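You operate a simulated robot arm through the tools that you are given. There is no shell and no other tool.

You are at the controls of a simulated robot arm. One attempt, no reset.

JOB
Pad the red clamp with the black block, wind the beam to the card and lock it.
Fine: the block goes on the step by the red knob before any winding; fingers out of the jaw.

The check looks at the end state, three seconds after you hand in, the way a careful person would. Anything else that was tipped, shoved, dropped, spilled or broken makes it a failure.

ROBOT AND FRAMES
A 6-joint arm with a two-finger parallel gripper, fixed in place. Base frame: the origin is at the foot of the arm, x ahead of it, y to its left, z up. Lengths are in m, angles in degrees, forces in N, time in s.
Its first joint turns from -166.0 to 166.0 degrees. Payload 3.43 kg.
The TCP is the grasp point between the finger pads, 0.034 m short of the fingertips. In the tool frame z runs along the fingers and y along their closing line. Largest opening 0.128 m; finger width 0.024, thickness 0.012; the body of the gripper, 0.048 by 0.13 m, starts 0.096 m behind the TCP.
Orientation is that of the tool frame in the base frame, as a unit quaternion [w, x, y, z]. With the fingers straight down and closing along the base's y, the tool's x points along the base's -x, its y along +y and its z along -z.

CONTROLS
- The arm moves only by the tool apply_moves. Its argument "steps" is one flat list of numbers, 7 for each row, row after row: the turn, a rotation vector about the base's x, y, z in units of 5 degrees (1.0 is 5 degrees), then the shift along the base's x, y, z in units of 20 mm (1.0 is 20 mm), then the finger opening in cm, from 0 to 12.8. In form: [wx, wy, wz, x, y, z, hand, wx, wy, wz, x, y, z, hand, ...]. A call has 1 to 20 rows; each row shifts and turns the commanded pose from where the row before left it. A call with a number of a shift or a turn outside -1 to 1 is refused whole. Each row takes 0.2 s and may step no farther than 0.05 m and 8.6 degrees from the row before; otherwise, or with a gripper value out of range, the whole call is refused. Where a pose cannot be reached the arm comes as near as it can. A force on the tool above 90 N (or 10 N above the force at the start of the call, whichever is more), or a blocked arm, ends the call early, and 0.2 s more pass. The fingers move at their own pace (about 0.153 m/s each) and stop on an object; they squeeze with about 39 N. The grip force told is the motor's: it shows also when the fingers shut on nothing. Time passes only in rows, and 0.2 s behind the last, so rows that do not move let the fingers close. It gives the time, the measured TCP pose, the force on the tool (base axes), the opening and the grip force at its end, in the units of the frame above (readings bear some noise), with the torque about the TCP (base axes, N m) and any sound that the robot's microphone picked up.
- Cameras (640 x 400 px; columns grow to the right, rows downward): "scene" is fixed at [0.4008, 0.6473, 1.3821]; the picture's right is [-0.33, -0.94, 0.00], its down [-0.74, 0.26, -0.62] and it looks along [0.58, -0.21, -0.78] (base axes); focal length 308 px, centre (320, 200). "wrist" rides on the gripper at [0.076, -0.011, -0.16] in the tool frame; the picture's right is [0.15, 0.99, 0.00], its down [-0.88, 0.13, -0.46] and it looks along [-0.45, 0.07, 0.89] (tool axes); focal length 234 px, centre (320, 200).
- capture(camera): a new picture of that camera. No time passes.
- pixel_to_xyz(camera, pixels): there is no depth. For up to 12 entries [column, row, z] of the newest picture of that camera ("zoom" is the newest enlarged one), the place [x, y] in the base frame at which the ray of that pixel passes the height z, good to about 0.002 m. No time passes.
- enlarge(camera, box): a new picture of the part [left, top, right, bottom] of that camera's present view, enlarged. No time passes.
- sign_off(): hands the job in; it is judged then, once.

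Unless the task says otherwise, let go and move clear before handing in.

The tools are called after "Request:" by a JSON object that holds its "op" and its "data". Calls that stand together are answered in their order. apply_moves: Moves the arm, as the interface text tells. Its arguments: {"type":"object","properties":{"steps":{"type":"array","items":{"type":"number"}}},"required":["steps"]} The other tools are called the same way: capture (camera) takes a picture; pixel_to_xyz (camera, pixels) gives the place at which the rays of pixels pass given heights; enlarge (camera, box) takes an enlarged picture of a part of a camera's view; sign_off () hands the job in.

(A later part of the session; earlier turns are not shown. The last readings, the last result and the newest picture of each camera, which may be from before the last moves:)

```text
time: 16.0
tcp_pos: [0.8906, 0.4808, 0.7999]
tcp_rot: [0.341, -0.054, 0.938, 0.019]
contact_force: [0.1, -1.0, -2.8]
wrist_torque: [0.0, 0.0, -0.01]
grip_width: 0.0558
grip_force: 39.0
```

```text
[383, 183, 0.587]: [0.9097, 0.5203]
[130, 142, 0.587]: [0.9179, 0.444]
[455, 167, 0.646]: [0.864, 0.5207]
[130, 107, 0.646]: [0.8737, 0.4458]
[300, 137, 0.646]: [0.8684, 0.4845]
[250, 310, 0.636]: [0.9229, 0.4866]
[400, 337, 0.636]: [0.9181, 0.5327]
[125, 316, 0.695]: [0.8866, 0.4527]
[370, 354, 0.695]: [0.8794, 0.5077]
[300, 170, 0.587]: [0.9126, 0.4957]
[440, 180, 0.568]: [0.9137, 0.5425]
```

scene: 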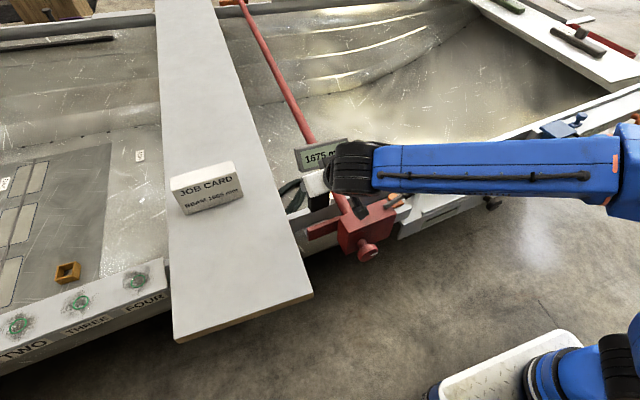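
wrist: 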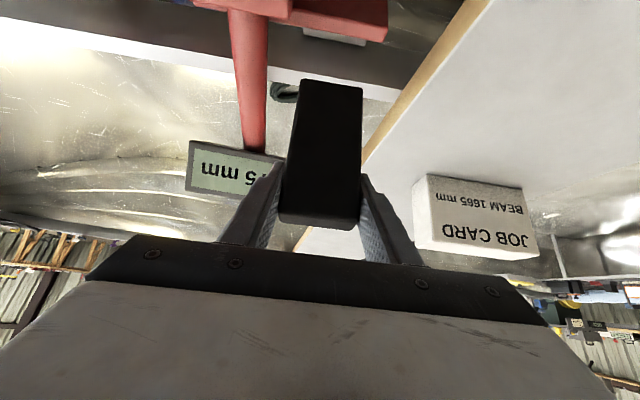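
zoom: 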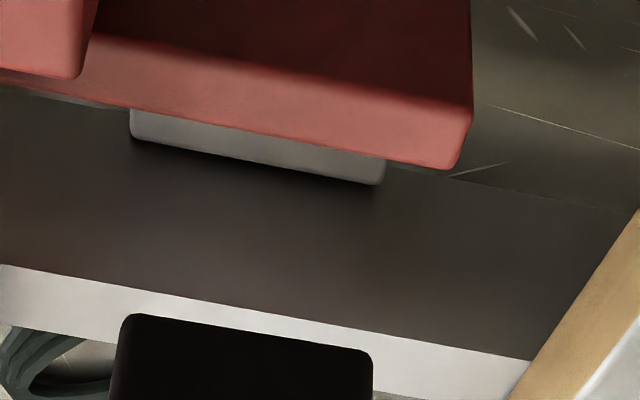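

Both cameras agree: step top z≈0.587, y from 0.444 to 0.521, and open width from x=0.869 (arm) to 0.914 (step edge). The block spans roughly 0.881–0.906, so there's clearance on both sides. I'll lower it to about 12 mm above the step.

Request:
{"op": "apply_moves", "data": {"steps": [0, 0, 0, -0.07, 0.05, -0.6, 3, 0, 0, 0, 0, 0, -0.6, 3, 0, 0, 0, 0, 0, -0.6, 3, 0, 0, 0, 0, 0, -0.6, 3, 0, 0, 0, 0, 0, -0.6, 3, 0, 0, 0, 0, 0, -0.6, 3, 0, 0, 0, 0, 0, -0.6, 3, 0, 0, 0, 0, 0, -0.6, 3]}}

Request:
{"op": "capture", "data": {"camera": "wrist"}}

Request:
{"op": "enlarge", "data": {"camera": "wrist", "box": [230, 40, 430, 200]}}

Request:
{"op": "enlarge", "data": {"camera": "scene", "box": [280, 170, 380, 250]}}

```text
time: 17.8
tcp_pos: [0.8885, 0.4833, 0.7096]
tcp_rot: [0.344, -0.053, 0.937, 0.02]
contact_force: [7.6, -2.6, 54.4]
wrist_torque: [-0.5, 0.32, 0.03]
grip_width: 0.0556
grip_force: 39.2
```

```text
taken
```

wrist: 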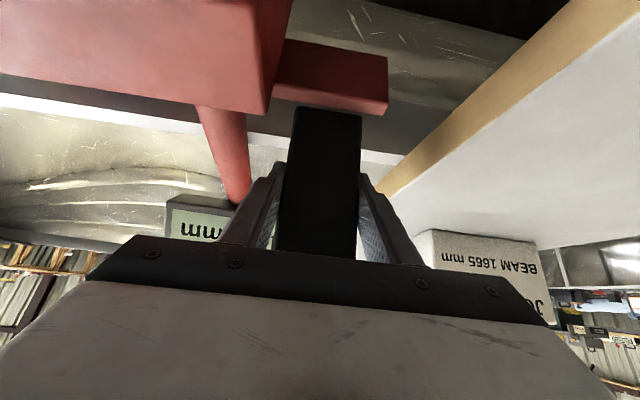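

```text
2.50 times, centred on (330, 120) of wrist
```

zoom: 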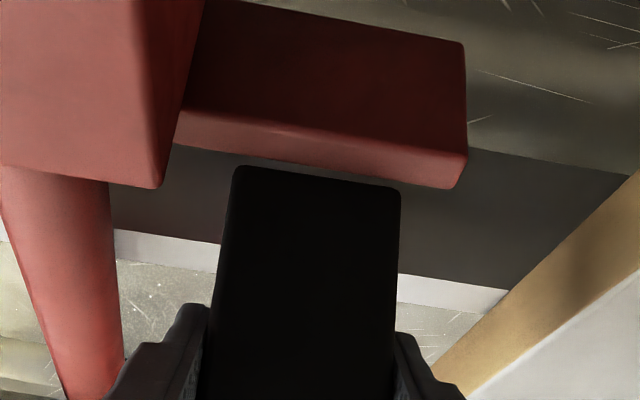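

```text
5.00 times, centred on (330, 210) of scene
```

zoom: 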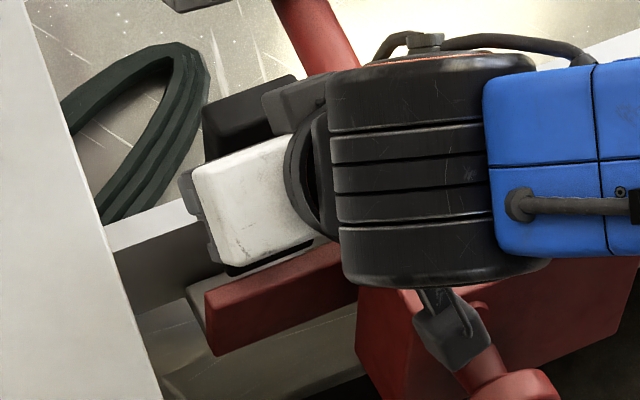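

The move ended with 54 N upward, and the block has slid up in the fingers: its bottom edge moved from about row 80 to row 107. It touched something early, so I'm stopping to work out what before moving again.

Request:
{"op": "pixel_to_xyz", "data": {"camera": "wrist", "pixels": [[296, 106, 0.6], [296, 106, 0.62], [296, 106, 0.64], [296, 106, 0.66], [362, 115, 0.6], [362, 115, 0.62], [362, 115, 0.64], [362, 115, 0.66], [388, 112, 0.646], [275, 97, 0.646]]}}

Request:
{"op": "enlarge", "data": {"camera": "wrist", "box": [270, 70, 400, 150]}}

Request:
{"op": "capture", "data": {"camera": "scene"}}

```text
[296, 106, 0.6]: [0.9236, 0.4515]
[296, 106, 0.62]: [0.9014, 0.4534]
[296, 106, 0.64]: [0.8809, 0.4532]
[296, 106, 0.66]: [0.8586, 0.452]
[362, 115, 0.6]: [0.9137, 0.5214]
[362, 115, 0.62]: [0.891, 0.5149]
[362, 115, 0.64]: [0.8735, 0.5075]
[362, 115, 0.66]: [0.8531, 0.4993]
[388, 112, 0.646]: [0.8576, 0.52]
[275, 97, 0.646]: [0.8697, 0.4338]
```

```text
4.92 times, centred on (335, 110) of wrist
```

zoom: 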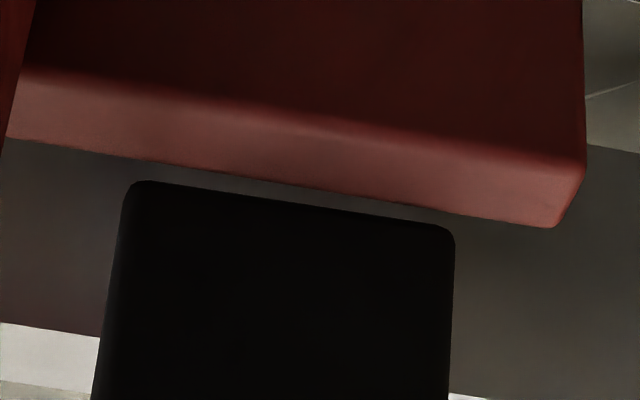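

```text
taken
```

scene: 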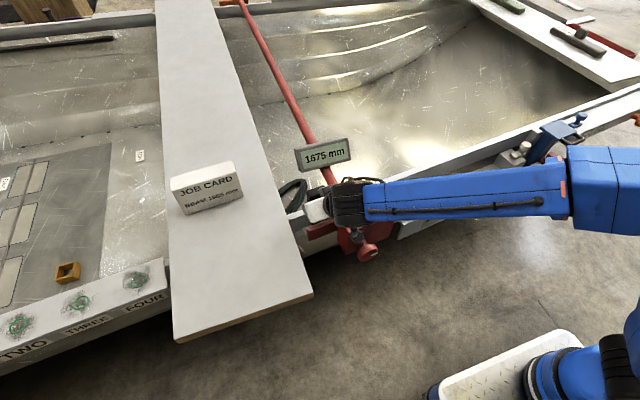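

At z≈0.64 the block's near bottom edge is at x≈0.874–0.877. The torque puts the contact at about (0.874, 0.477), so the block caught on the top edge of the red arm and slid up about 35 mm in the grip. I'll lift straight off and check how it sits in the fingers.

Request:
{"op": "apply_moves", "data": {"steps": [0, 0, 0, 0.1, 0, 0.4, 3, 0, 0, 0, 0.1, 0, 0.8, 3, 0, 0, 0, 0, 0, 1, 3, 0, 0, 0, 0, 0, 1, 3, 0, 0, 0, 0, 0, 1, 3, 0, 0, 0, 0, 0, 1, 3, 0, 0, 0, 0, 0, 0, 3]}}

Request:
{"op": "capture", "data": {"camera": "wrist"}}

Request:
{"op": "capture", "data": {"camera": "scene"}}

Request:
{"op": "enlarge", "data": {"camera": "scene", "box": [280, 160, 400, 260]}}

Request:
{"op": "enlarge", "data": {"camera": "wrist", "box": [250, 60, 400, 260]}}

```text
time: 19.4
tcp_pos: [0.8931, 0.482, 0.8092]
tcp_rot: [0.341, -0.053, 0.938, 0.019]
contact_force: [0.8, -0.2, -3.5]
wrist_torque: [0.06, 0.0, 0.01]
grip_width: 0.0556
grip_force: 38.8
```

```text
taken
```

wrist: 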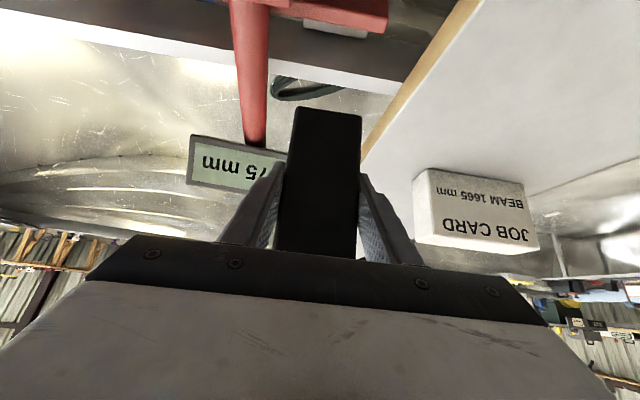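

```text
taken
```

scene: 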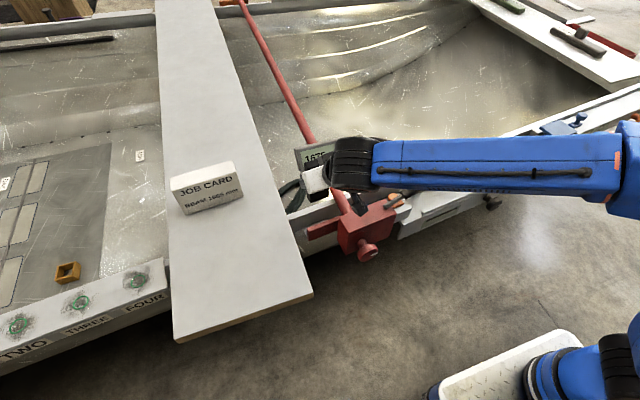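

```text
4.00 times, centred on (340, 210) of scene
```

zoom: 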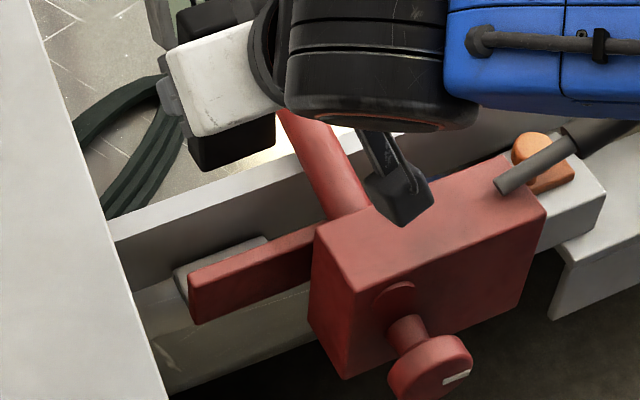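

```text
2.00 times, centred on (325, 160) of wrist
```

zoom: 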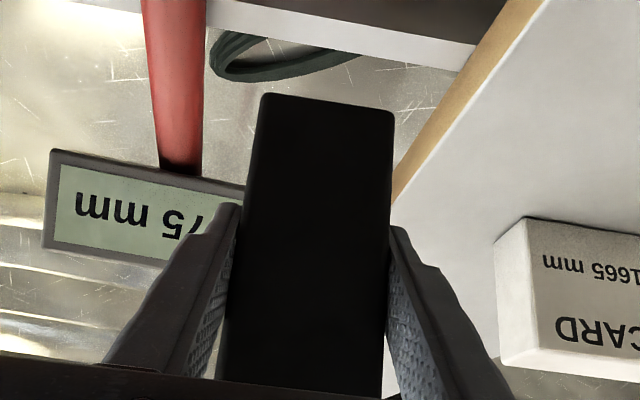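

The clamp looks undisturbed and the block is still upright, just higher in the grip. I'll set it back on a clear part of the board near (0.765, 0.70) to re-grip it near the top, since the fingers must stay above the jaw.

Request:
{"op": "apply_moves", "data": {"steps": [0, 0, 0, -0.533, 0.908, 0.2, 3, 0, 0, 0, -0.533, 0.908, 0.2, 3, 0, 0, 0, -0.533, 0.908, 0, 3, 0, 0, 0, -0.533, 0.908, 0, 3, 0, 0, 0, -0.533, 0.908, 0, 3, 0, 0, 0, -0.533, 0.908, 0, 3, 0, 0, 0, -0.533, 0.908, 0, 3, 0, 0, 0, -0.533, 0.908, 0, 3, 0, 0, 0, -0.533, 0.908, 0, 3, 0, 0, 0, -0.533, 0.908, 0, 3, 0, 0, 0, -0.533, 0.908, 0, 3, 0, 0, 0, -0.533, 0.908, 0, 3, 0, 0, 0, 0, 0, -0.9, 3, 0, 0, 0, 0, 0, -0.9, 3, 0, 0, 0, 0, 0, -0.6, 3, 0, 0, 0, 0, 0, 0, 3]}}

Request:
{"op": "capture", "data": {"camera": "wrist"}}

Request:
{"op": "enlarge", "data": {"camera": "wrist", "box": [250, 60, 400, 260]}}

```text
time: 22.8
tcp_pos: [0.7643, 0.7001, 0.7689]
tcp_rot: [0.341, -0.054, 0.938, 0.02]
contact_force: [0.5, -0.2, -2.7]
wrist_torque: [-0.06, 0.02, 0.03]
grip_width: 0.0557
grip_force: 39.2
```

```text
taken
```

wrist: 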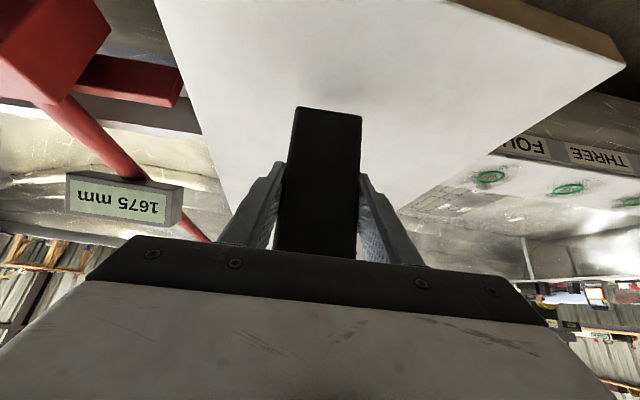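

```text
2.00 times, centred on (325, 160) of wrist
```

zoom: 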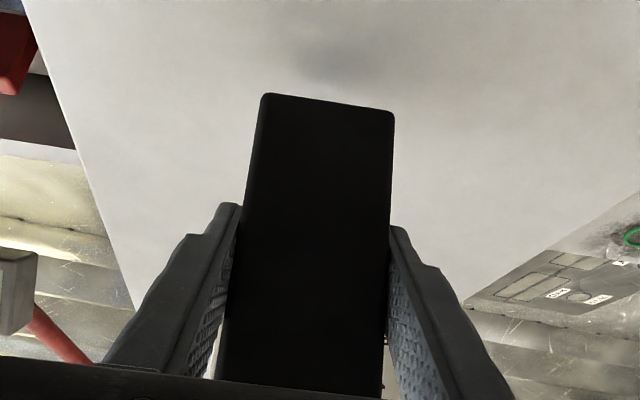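

Request:
{"op": "apply_moves", "data": {"steps": [0, 0, 0, 0, 0, -0.25, 3, 0, 0, 0, 0, 0, -0.25, 3, 0, 0, 0, 0, 0, -0.25, 3, 0, 0, 0, 0, 0, -0.1, 3, 0, 0, 0, 0, 0, -0.1, 3, 0, 0, 0, 0, 0, 0, 3]}}

Request:
{"op": "enlarge", "data": {"camera": "wrist", "box": [250, 60, 400, 260]}}

```text
time: 24.2
tcp_pos: [0.7655, 0.7016, 0.7476]
tcp_rot: [0.342, -0.052, 0.938, 0.019]
contact_force: [-0.8, 1.0, -3.0]
wrist_torque: [-0.02, -0.02, 0.0]
grip_width: 0.0559
grip_force: 39.2
```

```text
2.00 times, centred on (325, 160) of wrist
```

zoom: 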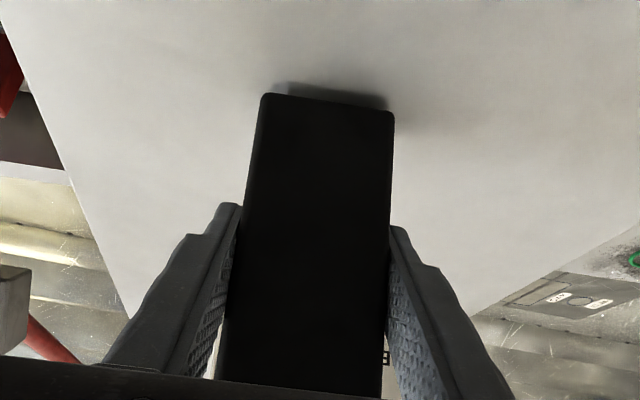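

The shadow shows the block just above the board, with no contact yet. I'll go down in 1–2 mm steps until the force changes.

Request:
{"op": "apply_moves", "data": {"steps": [0, 0, 0, 0, 0, -0.1, 3, 0, 0, 0, 0, 0, -0.1, 3, 0, 0, 0, 0, 0, -0.1, 3, 0, 0, 0, 0, 0, 0, 3]}}

```text
time: 25.2
tcp_pos: [0.7656, 0.7005, 0.7455]
tcp_rot: [0.343, -0.053, 0.938, 0.021]
contact_force: [-0.4, 0.4, 16.3]
wrist_torque: [-0.44, -0.21, -0.01]
grip_width: 0.0556
grip_force: 39.3
```

The block is down: 16 N upward at TCP z 0.7455. I'll ease off 3 mm and open the fingers.

Request:
{"op": "apply_moves", "data": {"steps": [0, 0, 0, 0, 0, 0.15, 3, 0, 0, 0, 0, 0, 0, 6.5, 0, 0, 0, 0, 0, 0, 8, 0, 0, 0, 0, 0, 0, 10, 0, 0, 0, 0, 0, 0, 10]}}

Request:
{"op": "capture", "data": {"camera": "wrist"}}

Request:
{"op": "enlarge", "data": {"camera": "wrist", "box": [230, 60, 430, 260]}}

```text
time: 26.4
tcp_pos: [0.7655, 0.7016, 0.7468]
tcp_rot: [0.342, -0.053, 0.938, 0.02]
contact_force: [1.0, 0.1, 0.7]
wrist_torque: [-0.03, 0.05, -0.01]
grip_width: 0.1001
grip_force: 0.0
```

```text
taken
```

wrist: 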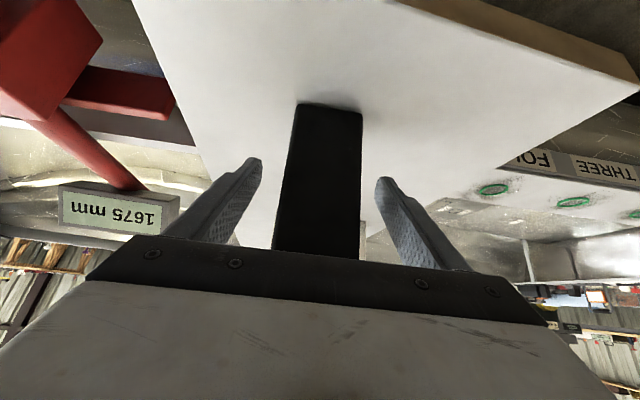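

```text
2.00 times, centred on (330, 160) of wrist
```

zoom: 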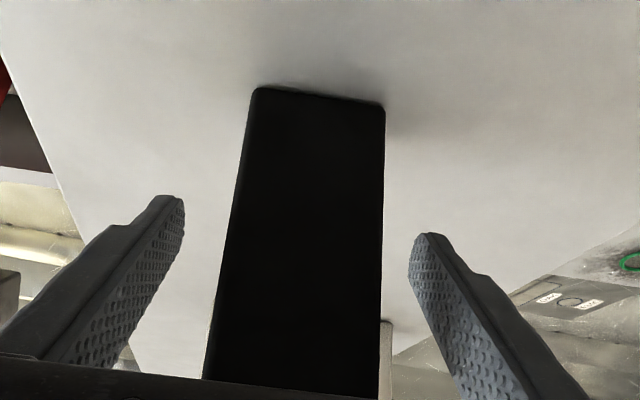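

The block stands on its own on the board. I'll read its near bottom edge to learn its exact offset from the TCP.

Request:
{"op": "pixel_to_xyz", "data": {"camera": "zoom", "pixels": [[253, 87, 0.671], [385, 104, 0.671], [253, 87, 0.667], [385, 104, 0.667], [253, 87, 0.675], [385, 104, 0.675]]}}

Request:
{"op": "apply_moves", "data": {"steps": [0, 0, 0, 0, 0, 0.5, 10, 0, 0, 0, 0, 0, 0.5, 10, 0, 0, 0, 0, 0, 0.6, 10, 0, 0, 0, 0, 0, 0, 10]}}

Request:
{"op": "capture", "data": {"camera": "wrist"}}

Request:
{"op": "enlarge", "data": {"camera": "wrist", "box": [230, 60, 430, 260]}}

Request:
{"op": "capture", "data": {"camera": "scene"}}

```text
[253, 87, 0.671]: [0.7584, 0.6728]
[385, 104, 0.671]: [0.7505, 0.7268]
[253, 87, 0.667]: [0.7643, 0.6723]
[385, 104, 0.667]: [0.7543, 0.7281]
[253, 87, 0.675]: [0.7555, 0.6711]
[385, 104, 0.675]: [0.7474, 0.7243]
```

```text
time: 27.4
tcp_pos: [0.7653, 0.7003, 0.7789]
tcp_rot: [0.342, -0.052, 0.938, 0.019]
contact_force: [-0.5, 0.1, -0.1]
wrist_torque: [-0.01, -0.01, 0.0]
grip_width: 0.1
grip_force: 0.1
```

```text
taken
```

wrist: 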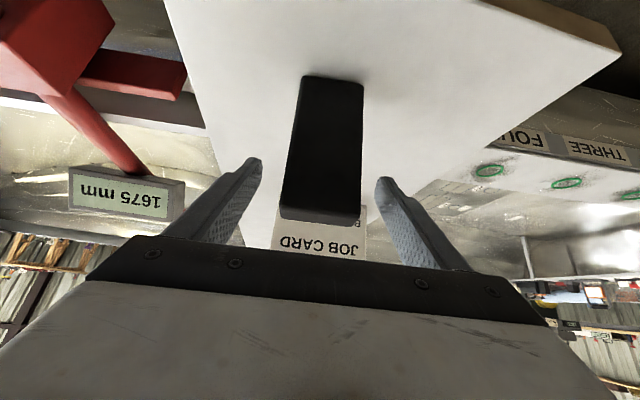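

```text
2.00 times, centred on (330, 160) of wrist
```

zoom: 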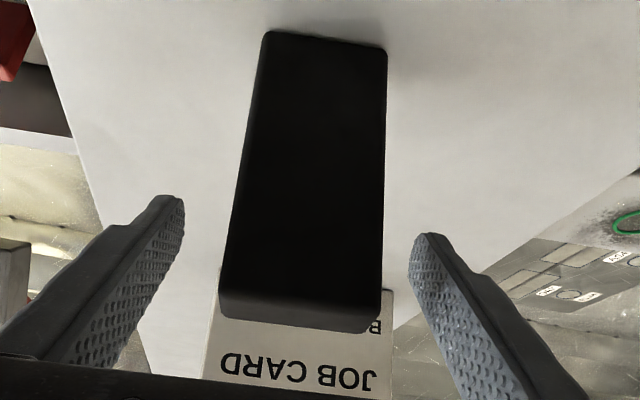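

```text
taken
```

scene: 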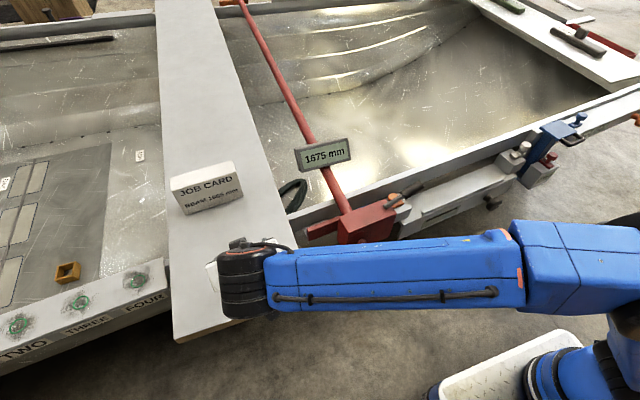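

The block's near face is about 11–12 mm in front of the TCP, and its bottom was at z≈0.635 when it stopped. That means the arm's far edge is really near x≈0.876, so I need about 8 mm more in +x. I'll re-grip near the block's top.

Request:
{"op": "apply_moves", "data": {"steps": [0, 0, 0, 0, 0.08, 0, 10, 0, 0, 0, 0, 0, 0, 7, 0, 0, 0, 0, 0, 0, 5.8, 0, 0, 0, 0, 0, 0, 4.5, 0, 0, 0, 0, 0, 0, 3, 0, 0, 0, 0, 0, 0, 3]}}

Request:
{"op": "enlarge", "data": {"camera": "wrist", "box": [230, 60, 430, 260]}}

```text
time: 28.8
tcp_pos: [0.7653, 0.7024, 0.7787]
tcp_rot: [0.342, -0.052, 0.938, 0.019]
contact_force: [0.1, -3.3, 1.9]
wrist_torque: [-0.21, -0.02, 0.03]
grip_width: 0.0559
grip_force: 38.9
```

```text
2.00 times, centred on (330, 160) of wrist
```

zoom: 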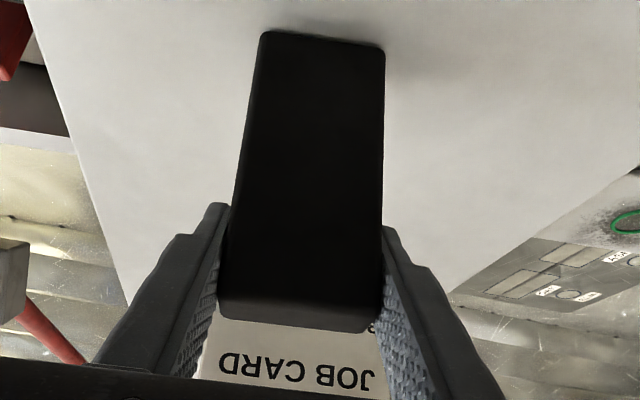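

Gripped firmly. I'll lift, carry it over at the corrected x of about 0.896, and stop with the bottom just above the arm's top for a visual check.

Request:
{"op": "apply_moves", "data": {"steps": [0, 0, 0, 0, 0, 0.6, 3, 0, 0, 0, 0, 0, 0.8, 3, 0, 0, 0, 0, 0, 0.9, 3, 0, 0, 0, 0, 0, 0.9, 3, 0, 0, 0, 0.545, -0.915, 0, 3, 0, 0, 0, 0.545, -0.915, 0, 3, 0, 0, 0, 0.545, -0.915, 0, 3, 0, 0, 0, 0.545, -0.915, 0, 3, 0, 0, 0, 0.545, -0.915, 0, 3, 0, 0, 0, 0.545, -0.915, 0, 3, 0, 0, 0, 0.545, -0.915, 0, 3, 0, 0, 0, 0.545, -0.915, 0, 3, 0, 0, 0, 0.545, -0.915, 0, 3, 0, 0, 0, 0.545, -0.915, 0, 3, 0, 0, 0, 0.545, -0.915, 0, 3, 0, 0, 0, 0.545, -0.915, 0, 3, 0, 0, 0, 0, 0, -0.8, 3, 0, 0, 0, 0, 0, -0.8, 3, 0, 0, 0, 0, 0, -0.7, 3, 0, 0, 0, 0, 0, 0, 3]}}

Request:
{"op": "capture", "data": {"camera": "wrist"}}

Request:
{"op": "enlarge", "data": {"camera": "wrist", "box": [250, 20, 410, 140]}}

Request:
{"op": "capture", "data": {"camera": "scene"}}

Request:
{"op": "enlarge", "data": {"camera": "scene", "box": [280, 170, 380, 250]}}

```text
time: 33.0
tcp_pos: [0.896, 0.4806, 0.7963]
tcp_rot: [0.342, -0.052, 0.938, 0.019]
contact_force: [0.2, 0.5, -3.4]
wrist_torque: [-0.01, -0.02, -0.04]
grip_width: 0.0559
grip_force: 39.1
```

```text
taken
```

wrist: 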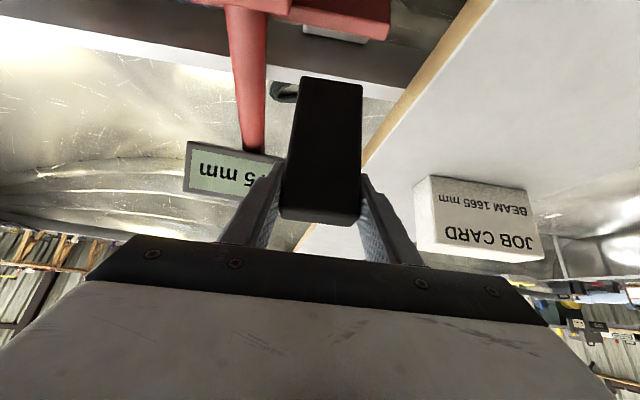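

```text
3.33 times, centred on (330, 80) of wrist
```

zoom: 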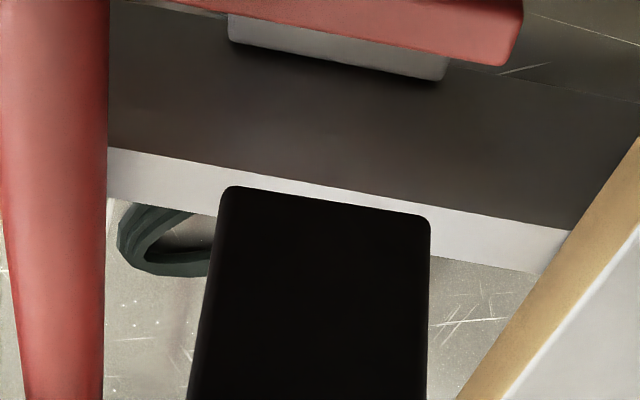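

```text
taken
```

scene: 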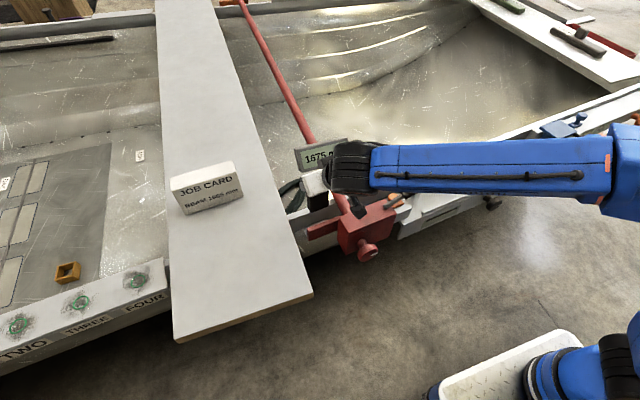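

```text
5.00 times, centred on (330, 210) of scene
```

zoom: 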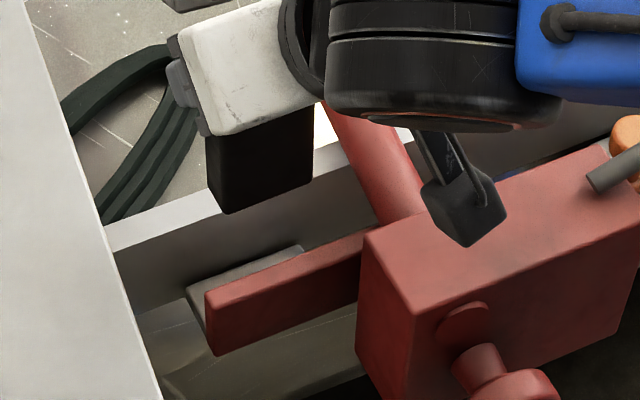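

Request:
{"op": "pixel_to_xyz", "data": {"camera": "scene", "pixels": [[311.6, 212.4, 0.688], [328.4, 206.6, 0.688], [307.6, 208, 0.688], [303.2, 227.6, 0.587], [326, 218.8, 0.587], [307.2, 229, 0.64], [340.6, 216, 0.64]]}}

Request:
{"op": "pixel_to_xyz", "data": {"camera": "wrist", "pixels": [[299, 76, 0.688], [362, 86, 0.688], [365.5, 43.5, 0.587], [298.8, 32.5, 0.587], [383, 39, 0.64], [300, 25, 0.64]]}}

```text
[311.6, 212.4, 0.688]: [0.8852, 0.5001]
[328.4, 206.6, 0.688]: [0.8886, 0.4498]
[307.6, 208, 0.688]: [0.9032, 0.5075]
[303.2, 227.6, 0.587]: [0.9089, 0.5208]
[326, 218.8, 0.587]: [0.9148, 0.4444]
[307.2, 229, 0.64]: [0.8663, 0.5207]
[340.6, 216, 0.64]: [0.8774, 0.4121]
```

```text
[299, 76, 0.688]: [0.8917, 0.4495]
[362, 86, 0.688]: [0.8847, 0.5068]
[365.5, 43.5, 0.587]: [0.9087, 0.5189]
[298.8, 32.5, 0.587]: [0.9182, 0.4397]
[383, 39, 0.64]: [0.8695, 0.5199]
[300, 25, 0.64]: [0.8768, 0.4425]
```

Both cameras put the block's near face about 14 mm beyond the arm's edge and its far face about 12 mm short of the wall. I'll lower it to just above arm-top height, then continue in small steps while watching the force.

Request:
{"op": "apply_moves", "data": {"steps": [0, 0, 0, 0, 0.1, -0.5, 3, 0, 0, 0, 0, 0, -0.5, 3, 0, 0, 0, 0, 0, -0.5, 3, 0, 0, 0, 0, 0, -0.3, 3, 0, 0, 0, 0, 0, 0, 3]}}

Request:
{"op": "apply_moves", "data": {"steps": [0, 0, 0, 0, 0, -0.15, 3, 0, 0, 0, 0, 0, -0.15, 3, 0, 0, 0, 0, 0, -0.15, 3, 0, 0, 0, 0, 0, 0, 3]}}

Request:
{"op": "enlarge", "data": {"camera": "wrist", "box": [250, 50, 410, 170]}}

```text
time: 34.2
tcp_pos: [0.896, 0.485, 0.7588]
tcp_rot: [0.341, -0.053, 0.938, 0.02]
contact_force: [-0.8, 0.9, -3.7]
wrist_torque: [-0.02, 0.01, -0.01]
grip_width: 0.0556
grip_force: 39.1
```

```text
time: 35.2
tcp_pos: [0.8953, 0.4858, 0.7509]
tcp_rot: [0.341, -0.054, 0.938, 0.019]
contact_force: [-1.0, -0.5, -3.5]
wrist_torque: [-0.03, -0.03, -0.01]
grip_width: 0.0558
grip_force: 39.1
```

```text
3.33 times, centred on (330, 110) of wrist
```

zoom: 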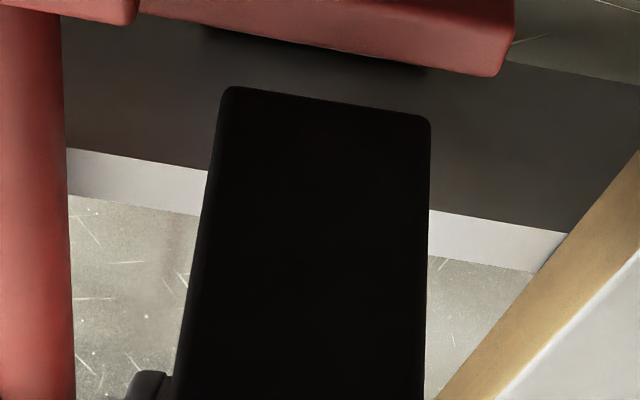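

No contact at bottom z≈0.643. Continuing in 3 mm steps.

Request:
{"op": "apply_moves", "data": {"steps": [0, 0, 0, 0, -0.1, -0.15, 3, 0, 0, 0, 0, 0, -0.15, 3, 0, 0, 0, 0, 0, -0.15, 3, 0, 0, 0, 0, 0, -0.15, 3, 0, 0, 0, 0, 0, 0, 3]}}

Request:
{"op": "enlarge", "data": {"camera": "wrist", "box": [250, 50, 410, 170]}}

```text
time: 36.4
tcp_pos: [0.8965, 0.4834, 0.74]
tcp_rot: [0.341, -0.053, 0.938, 0.02]
contact_force: [0.0, -0.3, -3.2]
wrist_torque: [0.01, 0.01, -0.02]
grip_width: 0.0558
grip_force: 38.4
```

```text
3.33 times, centred on (330, 110) of wrist
```

zoom: 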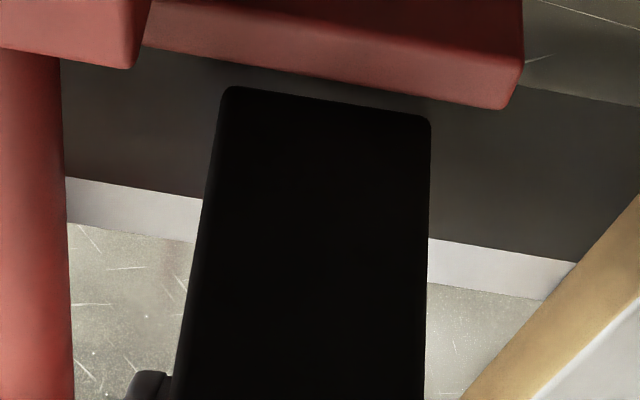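

Now at bottom z≈0.632 with no contact, which is below where it caught before. Continuing down.

Request:
{"op": "apply_moves", "data": {"steps": [0, 0, 0, 0, 0, -0.15, 3, 0, 0, 0, 0, 0, -0.15, 3, 0, 0, 0, 0, 0, -0.15, 3, 0, 0, 0, 0, 0, -0.15, 3, 0, 0, 0, 0, 0, 0, 3]}}

Request:
{"op": "enlarge", "data": {"camera": "wrist", "box": [250, 50, 410, 170]}}

```text
time: 37.6
tcp_pos: [0.8959, 0.4814, 0.7268]
tcp_rot: [0.341, -0.052, 0.938, 0.019]
contact_force: [-0.2, 0.2, -3.2]
wrist_torque: [0.0, -0.01, -0.02]
grip_width: 0.0557
grip_force: 39.0
```

```text
3.33 times, centred on (330, 110) of wrist
```

zoom: 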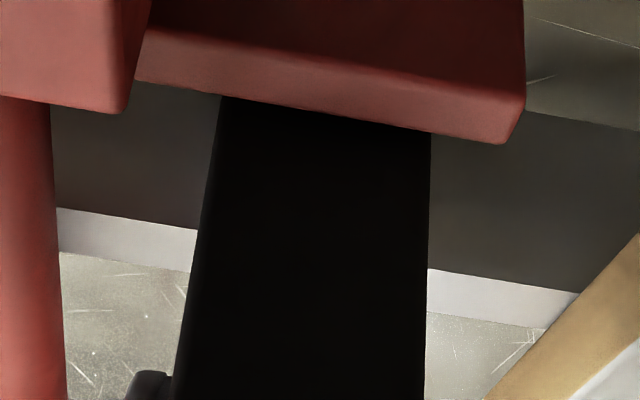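

The block is sliding down behind the arm into the gap, and the force reads only its weight. I'll keep going in small steps toward the step, where I expect TCP z≈0.695.

Request:
{"op": "apply_moves", "data": {"steps": [0, 0, 0, 0, 0, -0.15, 3, 0, 0, 0, 0, 0, -0.15, 3, 0, 0, 0, 0, 0, -0.15, 3, 0, 0, 0, 0, 0, -0.15, 3, 0, 0, 0, 0, 0, 0, 3]}}

Request:
{"op": "apply_moves", "data": {"steps": [0, 0, 0, 0, 0, -0.15, 3, 0, 0, 0, 0, 0, -0.15, 3, 0, 0, 0, 0, 0, -0.15, 3, 0, 0, 0, 0, 0, 0, 3]}}

Request:
{"op": "enlarge", "data": {"camera": "wrist", "box": [250, 50, 410, 170]}}

```text
time: 38.8
tcp_pos: [0.8952, 0.4832, 0.7161]
tcp_rot: [0.342, -0.052, 0.938, 0.019]
contact_force: [1.2, -0.6, -3.5]
wrist_torque: [0.0, -0.01, 0.01]
grip_width: 0.0558
grip_force: 38.5
```

```text
time: 39.8
tcp_pos: [0.8955, 0.4831, 0.706]
tcp_rot: [0.342, -0.053, 0.938, 0.019]
contact_force: [0.5, 0.1, -2.6]
wrist_torque: [-0.01, 0.01, -0.01]
grip_width: 0.0559
grip_force: 38.8
```

```text
3.33 times, centred on (330, 110) of wrist
```

zoom: 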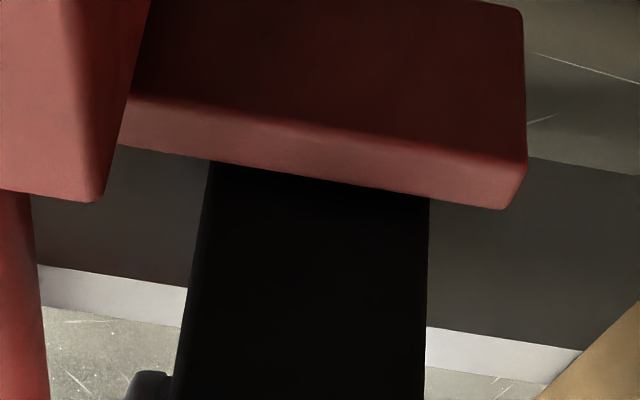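

Request:
{"op": "apply_moves", "data": {"steps": [0, 0, 0, 0, 0, -0.1, 3, 0, 0, 0, 0, 0, -0.1, 3, 0, 0, 0, 0, 0, -0.1, 3, 0, 0, 0, 0, 0, 0, 3]}}

Request:
{"op": "apply_moves", "data": {"steps": [0, 0, 0, 0, 0, -0.1, 3, 0, 0, 0, 0, 0, -0.1, 3, 0, 0, 0, 0, 0, 0, 3]}}

```text
time: 40.8
tcp_pos: [0.8958, 0.4832, 0.7007]
tcp_rot: [0.342, -0.053, 0.938, 0.019]
contact_force: [-0.1, 0.3, -3.1]
wrist_torque: [-0.02, 0.0, 0.0]
grip_width: 0.056
grip_force: 38.8
```

```text
time: 41.6
tcp_pos: [0.8955, 0.4823, 0.6959]
tcp_rot: [0.342, -0.053, 0.938, 0.019]
contact_force: [0.0, 0.5, -1.8]
wrist_torque: [-0.01, -0.01, 0.01]
grip_width: 0.0559
grip_force: 39.0
```

Request:
{"op": "apply_moves", "data": {"steps": [0, 0, 0, 0, 0, -0.06, 3, 0, 0, 0, 0, 0, -0.06, 3, 0, 0, 0, 0, 0, 0, 3]}}

Request:
{"op": "enlarge", "data": {"camera": "wrist", "box": [230, 60, 430, 260]}}

Request:
{"op": "enlarge", "data": {"camera": "scene", "box": [280, 170, 380, 250]}}

```text
time: 42.4
tcp_pos: [0.8949, 0.4829, 0.694]
tcp_rot: [0.342, -0.053, 0.938, 0.02]
contact_force: [0.6, -0.4, -2.8]
wrist_torque: [-0.03, 0.04, 0.01]
grip_width: 0.0558
grip_force: 39.1
```

```text
2.00 times, centred on (330, 160) of wrist
```

zoom: 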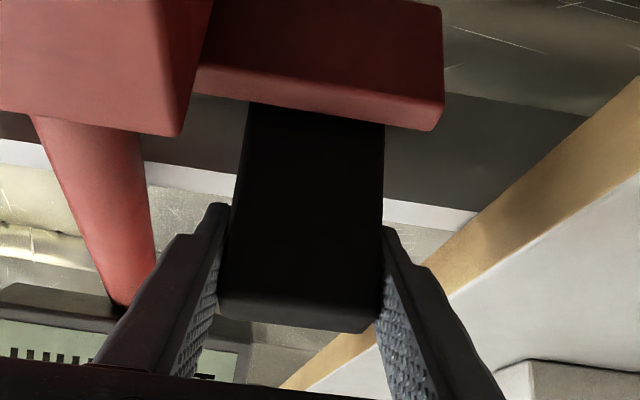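

```text
5.00 times, centred on (330, 210) of scene
```

zoom: 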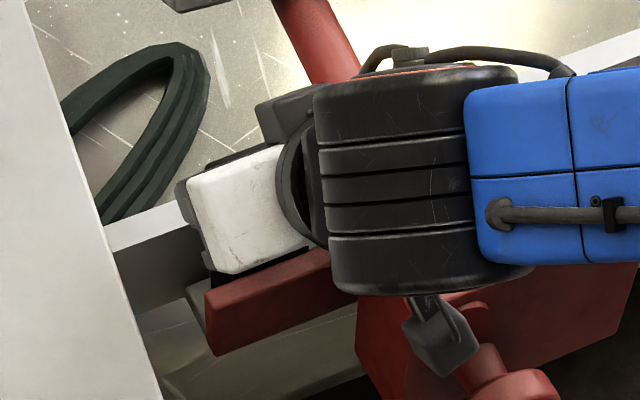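

Still only weight on the sensor at bottom z≈0.586. I'll go on millimetre by millimetre, limited to a few mm.

Request:
{"op": "apply_moves", "data": {"steps": [0, 0, 0, 0, 0, -0.06, 3, 0, 0, 0, 0, 0, -0.06, 3, 0, 0, 0, 0, 0, 0, 3]}}

Request:
{"op": "apply_moves", "data": {"steps": [0, 0, 0, 0, 0, -0.06, 3, 0, 0, 0, 0, 0, -0.06, 3, 0, 0, 0, 0, 0, 0, 3]}}

```text
time: 43.2
tcp_pos: [0.8957, 0.4827, 0.6913]
tcp_rot: [0.342, -0.054, 0.938, 0.021]
contact_force: [0.2, -0.1, -3.7]
wrist_torque: [0.0, -0.02, -0.01]
grip_width: 0.0559
grip_force: 39.5
```

```text
time: 44.0
tcp_pos: [0.8958, 0.4835, 0.6892]
tcp_rot: [0.342, -0.053, 0.938, 0.019]
contact_force: [-0.2, -0.7, -3.1]
wrist_torque: [0.03, 0.0, -0.02]
grip_width: 0.0558
grip_force: 39.2
```

Request:
{"op": "apply_moves", "data": {"steps": [0, 0, 0, 0, 0, -0.06, 3, 0, 0, 0, 0, 0, -0.06, 3, 0, 0, 0, 0, 0, 0, 3]}}

Request:
{"op": "apply_moves", "data": {"steps": [0, 0, 0, 0, 0, -0.06, 3, 0, 0, 0, 0, 0, -0.06, 3, 0, 0, 0, 0, 0, 0, 3]}}

```text
time: 44.8
tcp_pos: [0.8949, 0.4812, 0.6877]
tcp_rot: [0.341, -0.052, 0.938, 0.019]
contact_force: [-0.6, -0.5, -3.6]
wrist_torque: [0.01, 0.02, -0.01]
grip_width: 0.0557
grip_force: 39.0
```

```text
time: 45.6
tcp_pos: [0.8953, 0.4827, 0.6841]
tcp_rot: [0.342, -0.053, 0.938, 0.02]
contact_force: [0.7, -0.1, -2.9]
wrist_torque: [0.03, -0.07, 0.01]
grip_width: 0.0555
grip_force: 38.4
```

No contact yet, but the step height estimate has a few mm of slack and the fingers are still above the arm and gunwale. I'll continue in 1.2 mm steps with checks.

Request:
{"op": "apply_moves", "data": {"steps": [0, 0, 0, 0, 0, -0.06, 3, 0, 0, 0, 0, 0, -0.06, 3, 0, 0, 0, 0, 0, 0, 3]}}

Request:
{"op": "enlarge", "data": {"camera": "wrist", "box": [230, 60, 430, 260]}}

Request:
{"op": "capture", "data": {"camera": "scene"}}

```text
time: 46.4
tcp_pos: [0.8961, 0.482, 0.6845]
tcp_rot: [0.342, -0.053, 0.938, 0.02]
contact_force: [-4.3, -2.9, 8.8]
wrist_torque: [-0.37, 0.5, -0.04]
grip_width: 0.0558
grip_force: 38.9
```

```text
2.00 times, centred on (330, 160) of wrist
```

zoom: 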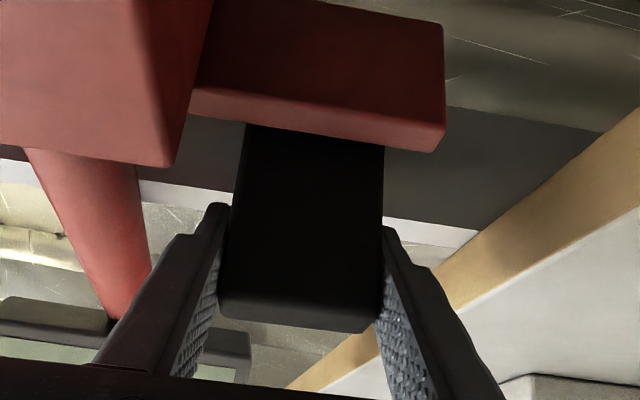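

```text
taken
```

scene: 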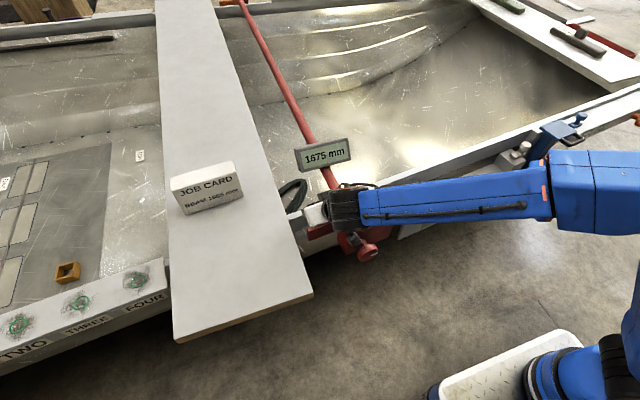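

Contact: +12 N near the centre of the block's bottom, at TCP z 0.6845, so it is on the step. I'll ease off 1 mm, open the fingers moderately, and check that the block stands.

Request:
{"op": "apply_moves", "data": {"steps": [0, 0, 0, 0, 0, 0.05, 3, 0, 0, 0, 0, 0, 0, 5, 0, 0, 0, 0, 0, 0, 6.2, 0, 0, 0, 0, 0, 0, 7, 0, 0, 0, 0, 0, 0, 8, 0, 0, 0, 0, 0, 0, 8]}}

Request:
{"op": "capture", "data": {"camera": "wrist"}}

Request:
{"op": "enlarge", "data": {"camera": "wrist", "box": [230, 60, 430, 260]}}

```text
time: 47.8
tcp_pos: [0.8956, 0.4823, 0.6834]
tcp_rot: [0.341, -0.052, 0.938, 0.019]
contact_force: [0.5, 0.4, -0.4]
wrist_torque: [-0.03, -0.02, 0.03]
grip_width: 0.0796
grip_force: 0.1
```

```text
taken
```

wrist: 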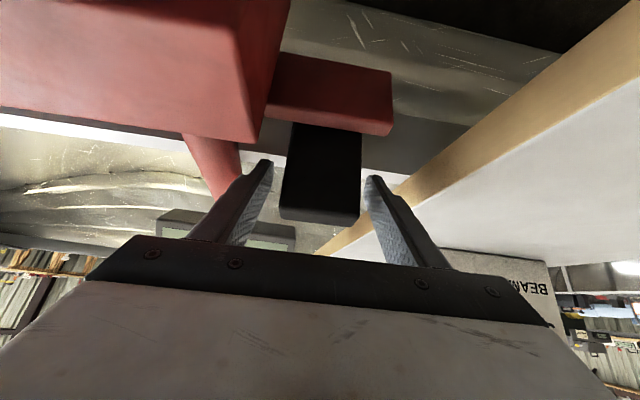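

```text
2.00 times, centred on (330, 160) of wrist
```

zoom: 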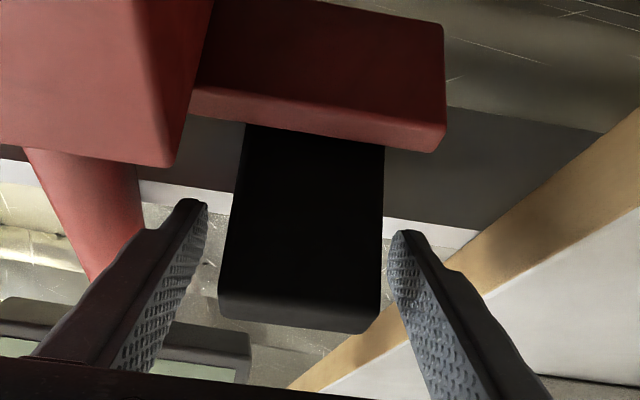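

The block stands on the step unaided and hasn't shifted. I'll retreat straight up with the fingers clear of it, then back off to look.

Request:
{"op": "apply_moves", "data": {"steps": [0, 0, 0, 0, 0, 0.4, 8, 0, 0, 0, 0, 0, 0.7, 8, 0, 0, 0, 0, 0, 1, 8, 0, 0, 0, 0, 0, 1, 8, 0, 0, 0, 0, 0, 1, 8, 0, 0, 0, -0.5, 0, 1, 8, 0, 0, 0, -1, 0, 0.8, 8, 0, 0, 0, -1, 0, 0.5, 8, 0, 0, 0, -1, 0, 0, 8, 0, 0, 0, -1, 0, 0, 8, 0, 0, 0, -1, 0, 0, 8, 0, 0, 0, -1, 0, 0, 8, 0, 0, 0, -1, 0, 0, 8, 0, 0, 0, -1, 0, 0, 8, 0, 0, 0, -1, 0, 0, 8]}}

Request:
{"op": "capture", "data": {"camera": "wrist"}}

Request:
{"op": "capture", "data": {"camera": "scene"}}

Request:
{"op": "enlarge", "data": {"camera": "scene", "box": [280, 170, 400, 270]}}

Request:
{"op": "enlarge", "data": {"camera": "wrist", "box": [180, 60, 420, 240]}}

```text
time: 51.0
tcp_pos: [0.7054, 0.4832, 0.8118]
tcp_rot: [0.341, -0.052, 0.938, 0.019]
contact_force: [0.4, -0.1, 0.6]
wrist_torque: [0.0, 0.02, -0.02]
grip_width: 0.0798
grip_force: 0.1
```

```text
taken
```

wrist: 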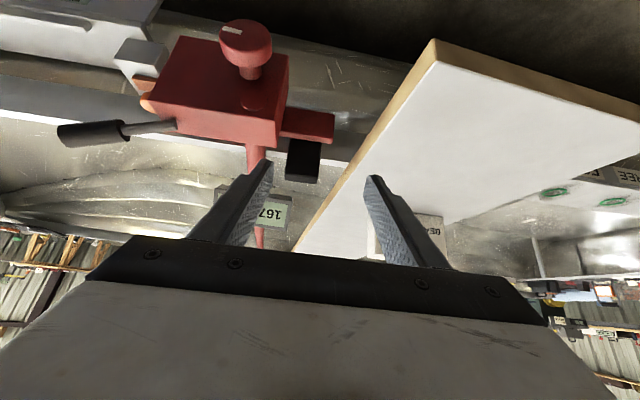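

```text
taken
```

scene: 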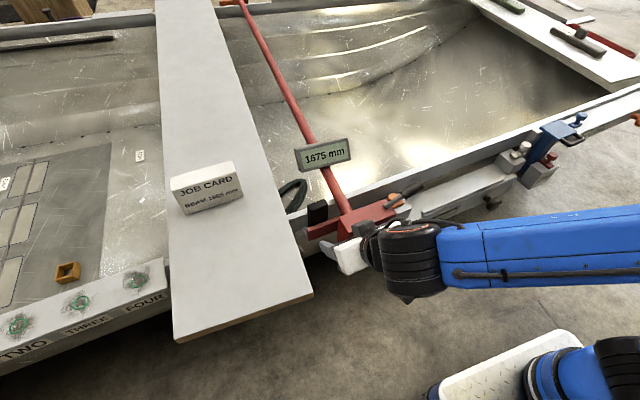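

```text
4.00 times, centred on (340, 220) of scene
```

zoom: 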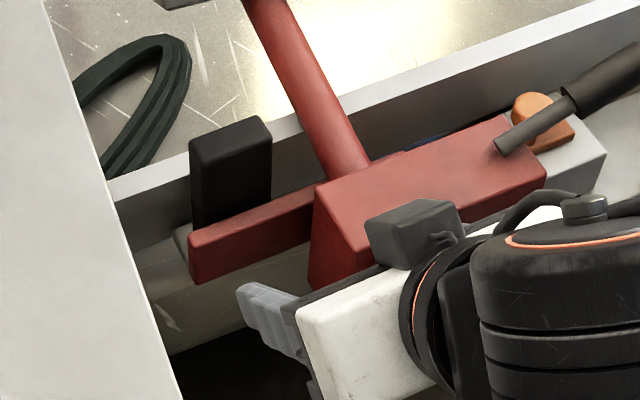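

```text
2.22 times, centred on (300, 150) of wrist
```

zoom: 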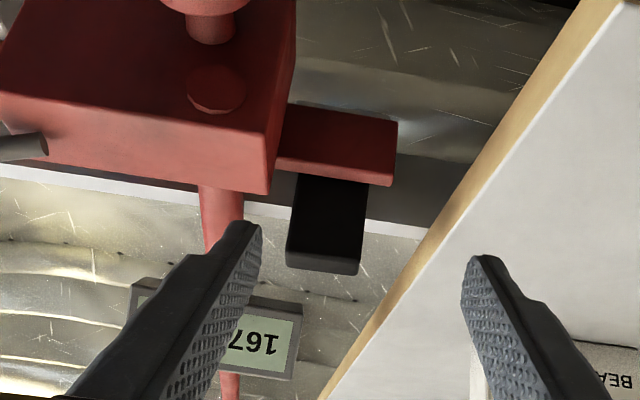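

The scene shows the black block standing between the arm and the gunwale. Next is the knob. I'll bring the tool level, pointing along the knob's axis and well in front of it, so I can line up on it.

Request:
{"op": "apply_moves", "data": {"steps": [0.113, -0.99, 0, -0.42, -0.55, -0.85, 8, 0.113, -0.99, 0, -0.42, -0.55, -0.85, 8, 0.113, -0.99, 0, -0.42, -0.55, -0.85, 8, 0.113, -0.99, 0, -0.42, -0.55, -0.85, 8, 0.113, -0.99, 0, -0.42, -0.55, -0.85, 8, 0.113, -0.99, 0, -0.42, -0.55, -0.85, 8, 0.113, -0.99, 0, -0.42, -0.55, -0.85, 8, 0.113, -0.99, 0, -0.42, -0.55, -0.85, 8, 0.113, -0.99, 0, -0.42, -0.55, -0.85, 8, 0.113, -0.99, 0, -0.42, -0.55, -0.85, 8]}}

Request:
{"op": "capture", "data": {"camera": "wrist"}}

Request:
{"op": "capture", "data": {"camera": "scene"}}

Request:
{"op": "enlarge", "data": {"camera": "wrist", "box": [220, 60, 420, 240]}}

Request:
{"op": "enlarge", "data": {"camera": "scene", "box": [280, 170, 440, 300]}}

```text
time: 53.2
tcp_pos: [0.6213, 0.3727, 0.642]
tcp_rot: [0.705, -0.04, 0.706, 0.042]
contact_force: [0.6, -0.4, -0.9]
wrist_torque: [-0.03, 0.02, 0.01]
grip_width: 0.0801
grip_force: 0.1
```

```text
taken
```

wrist: 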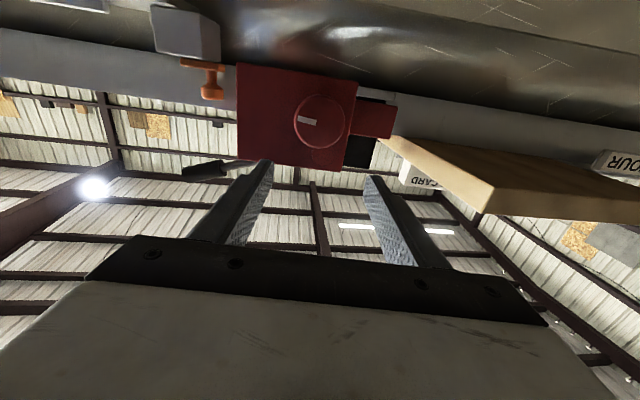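

```text
taken
```

scene: 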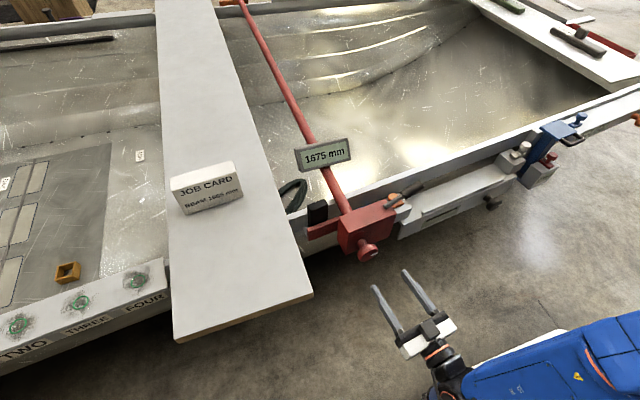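

```text
2.22 times, centred on (320, 150) of wrist
```

zoom: 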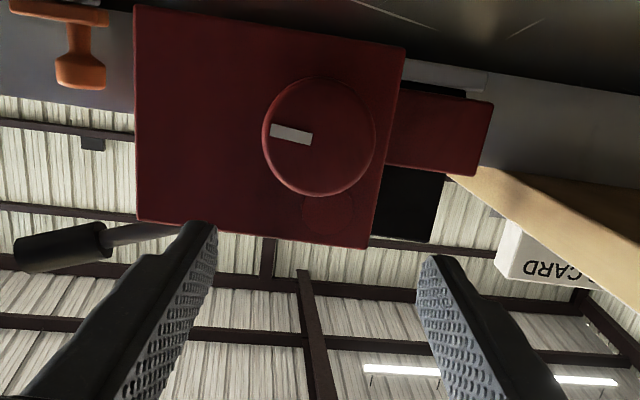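

```text
3.08 times, centred on (360, 235) of scene
```

zoom: 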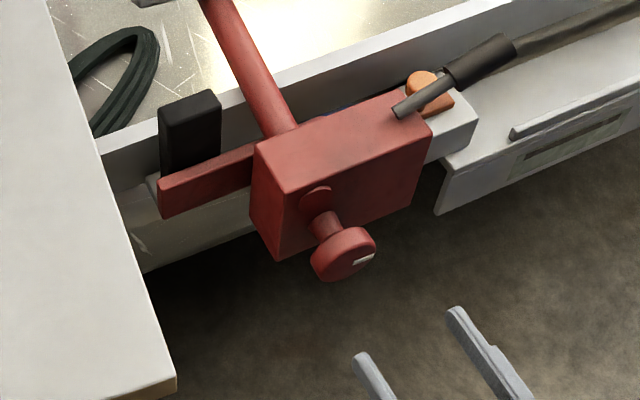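

The tool is level in front of the clamp, and the wrist view shows the knob face at about (320,121) with its white mark. I'll triangulate the knob centre from both views.

Request:
{"op": "pixel_to_xyz", "data": {"camera": "wrist", "pixels": [[320, 120.7, 0.59], [320, 120.7, 0.61], [320, 120.7, 0.63], [345.5, 122, 0.6], [345.5, 122, 0.62], [294, 121, 0.6], [294, 121, 0.62], [320, 95, 0.59], [320, 148, 0.64]]}}

Request:
{"op": "pixel_to_xyz", "data": {"camera": "scene", "pixels": [[368, 253.5, 0.59], [368, 253.5, 0.61], [368, 253.5, 0.63]]}}

Request:
{"op": "enlarge", "data": {"camera": "scene", "box": [340, 215, 400, 270]}}

```text
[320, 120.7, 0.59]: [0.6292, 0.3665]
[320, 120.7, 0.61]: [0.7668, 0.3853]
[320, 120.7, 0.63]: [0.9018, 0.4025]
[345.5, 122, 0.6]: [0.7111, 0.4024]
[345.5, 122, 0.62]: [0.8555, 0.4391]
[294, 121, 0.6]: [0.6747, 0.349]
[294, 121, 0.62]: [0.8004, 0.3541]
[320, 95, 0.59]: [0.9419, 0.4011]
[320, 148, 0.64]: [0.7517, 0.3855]
```

```text
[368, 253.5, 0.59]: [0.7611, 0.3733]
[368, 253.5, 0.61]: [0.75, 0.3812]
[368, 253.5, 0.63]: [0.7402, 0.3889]
```

```text
7.27 times, centred on (370, 242) of scene
```

zoom: 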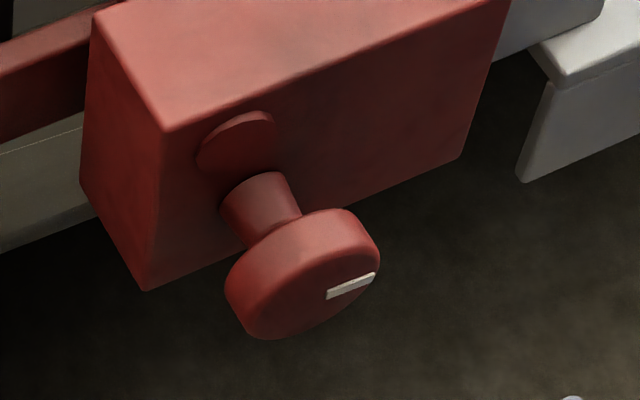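

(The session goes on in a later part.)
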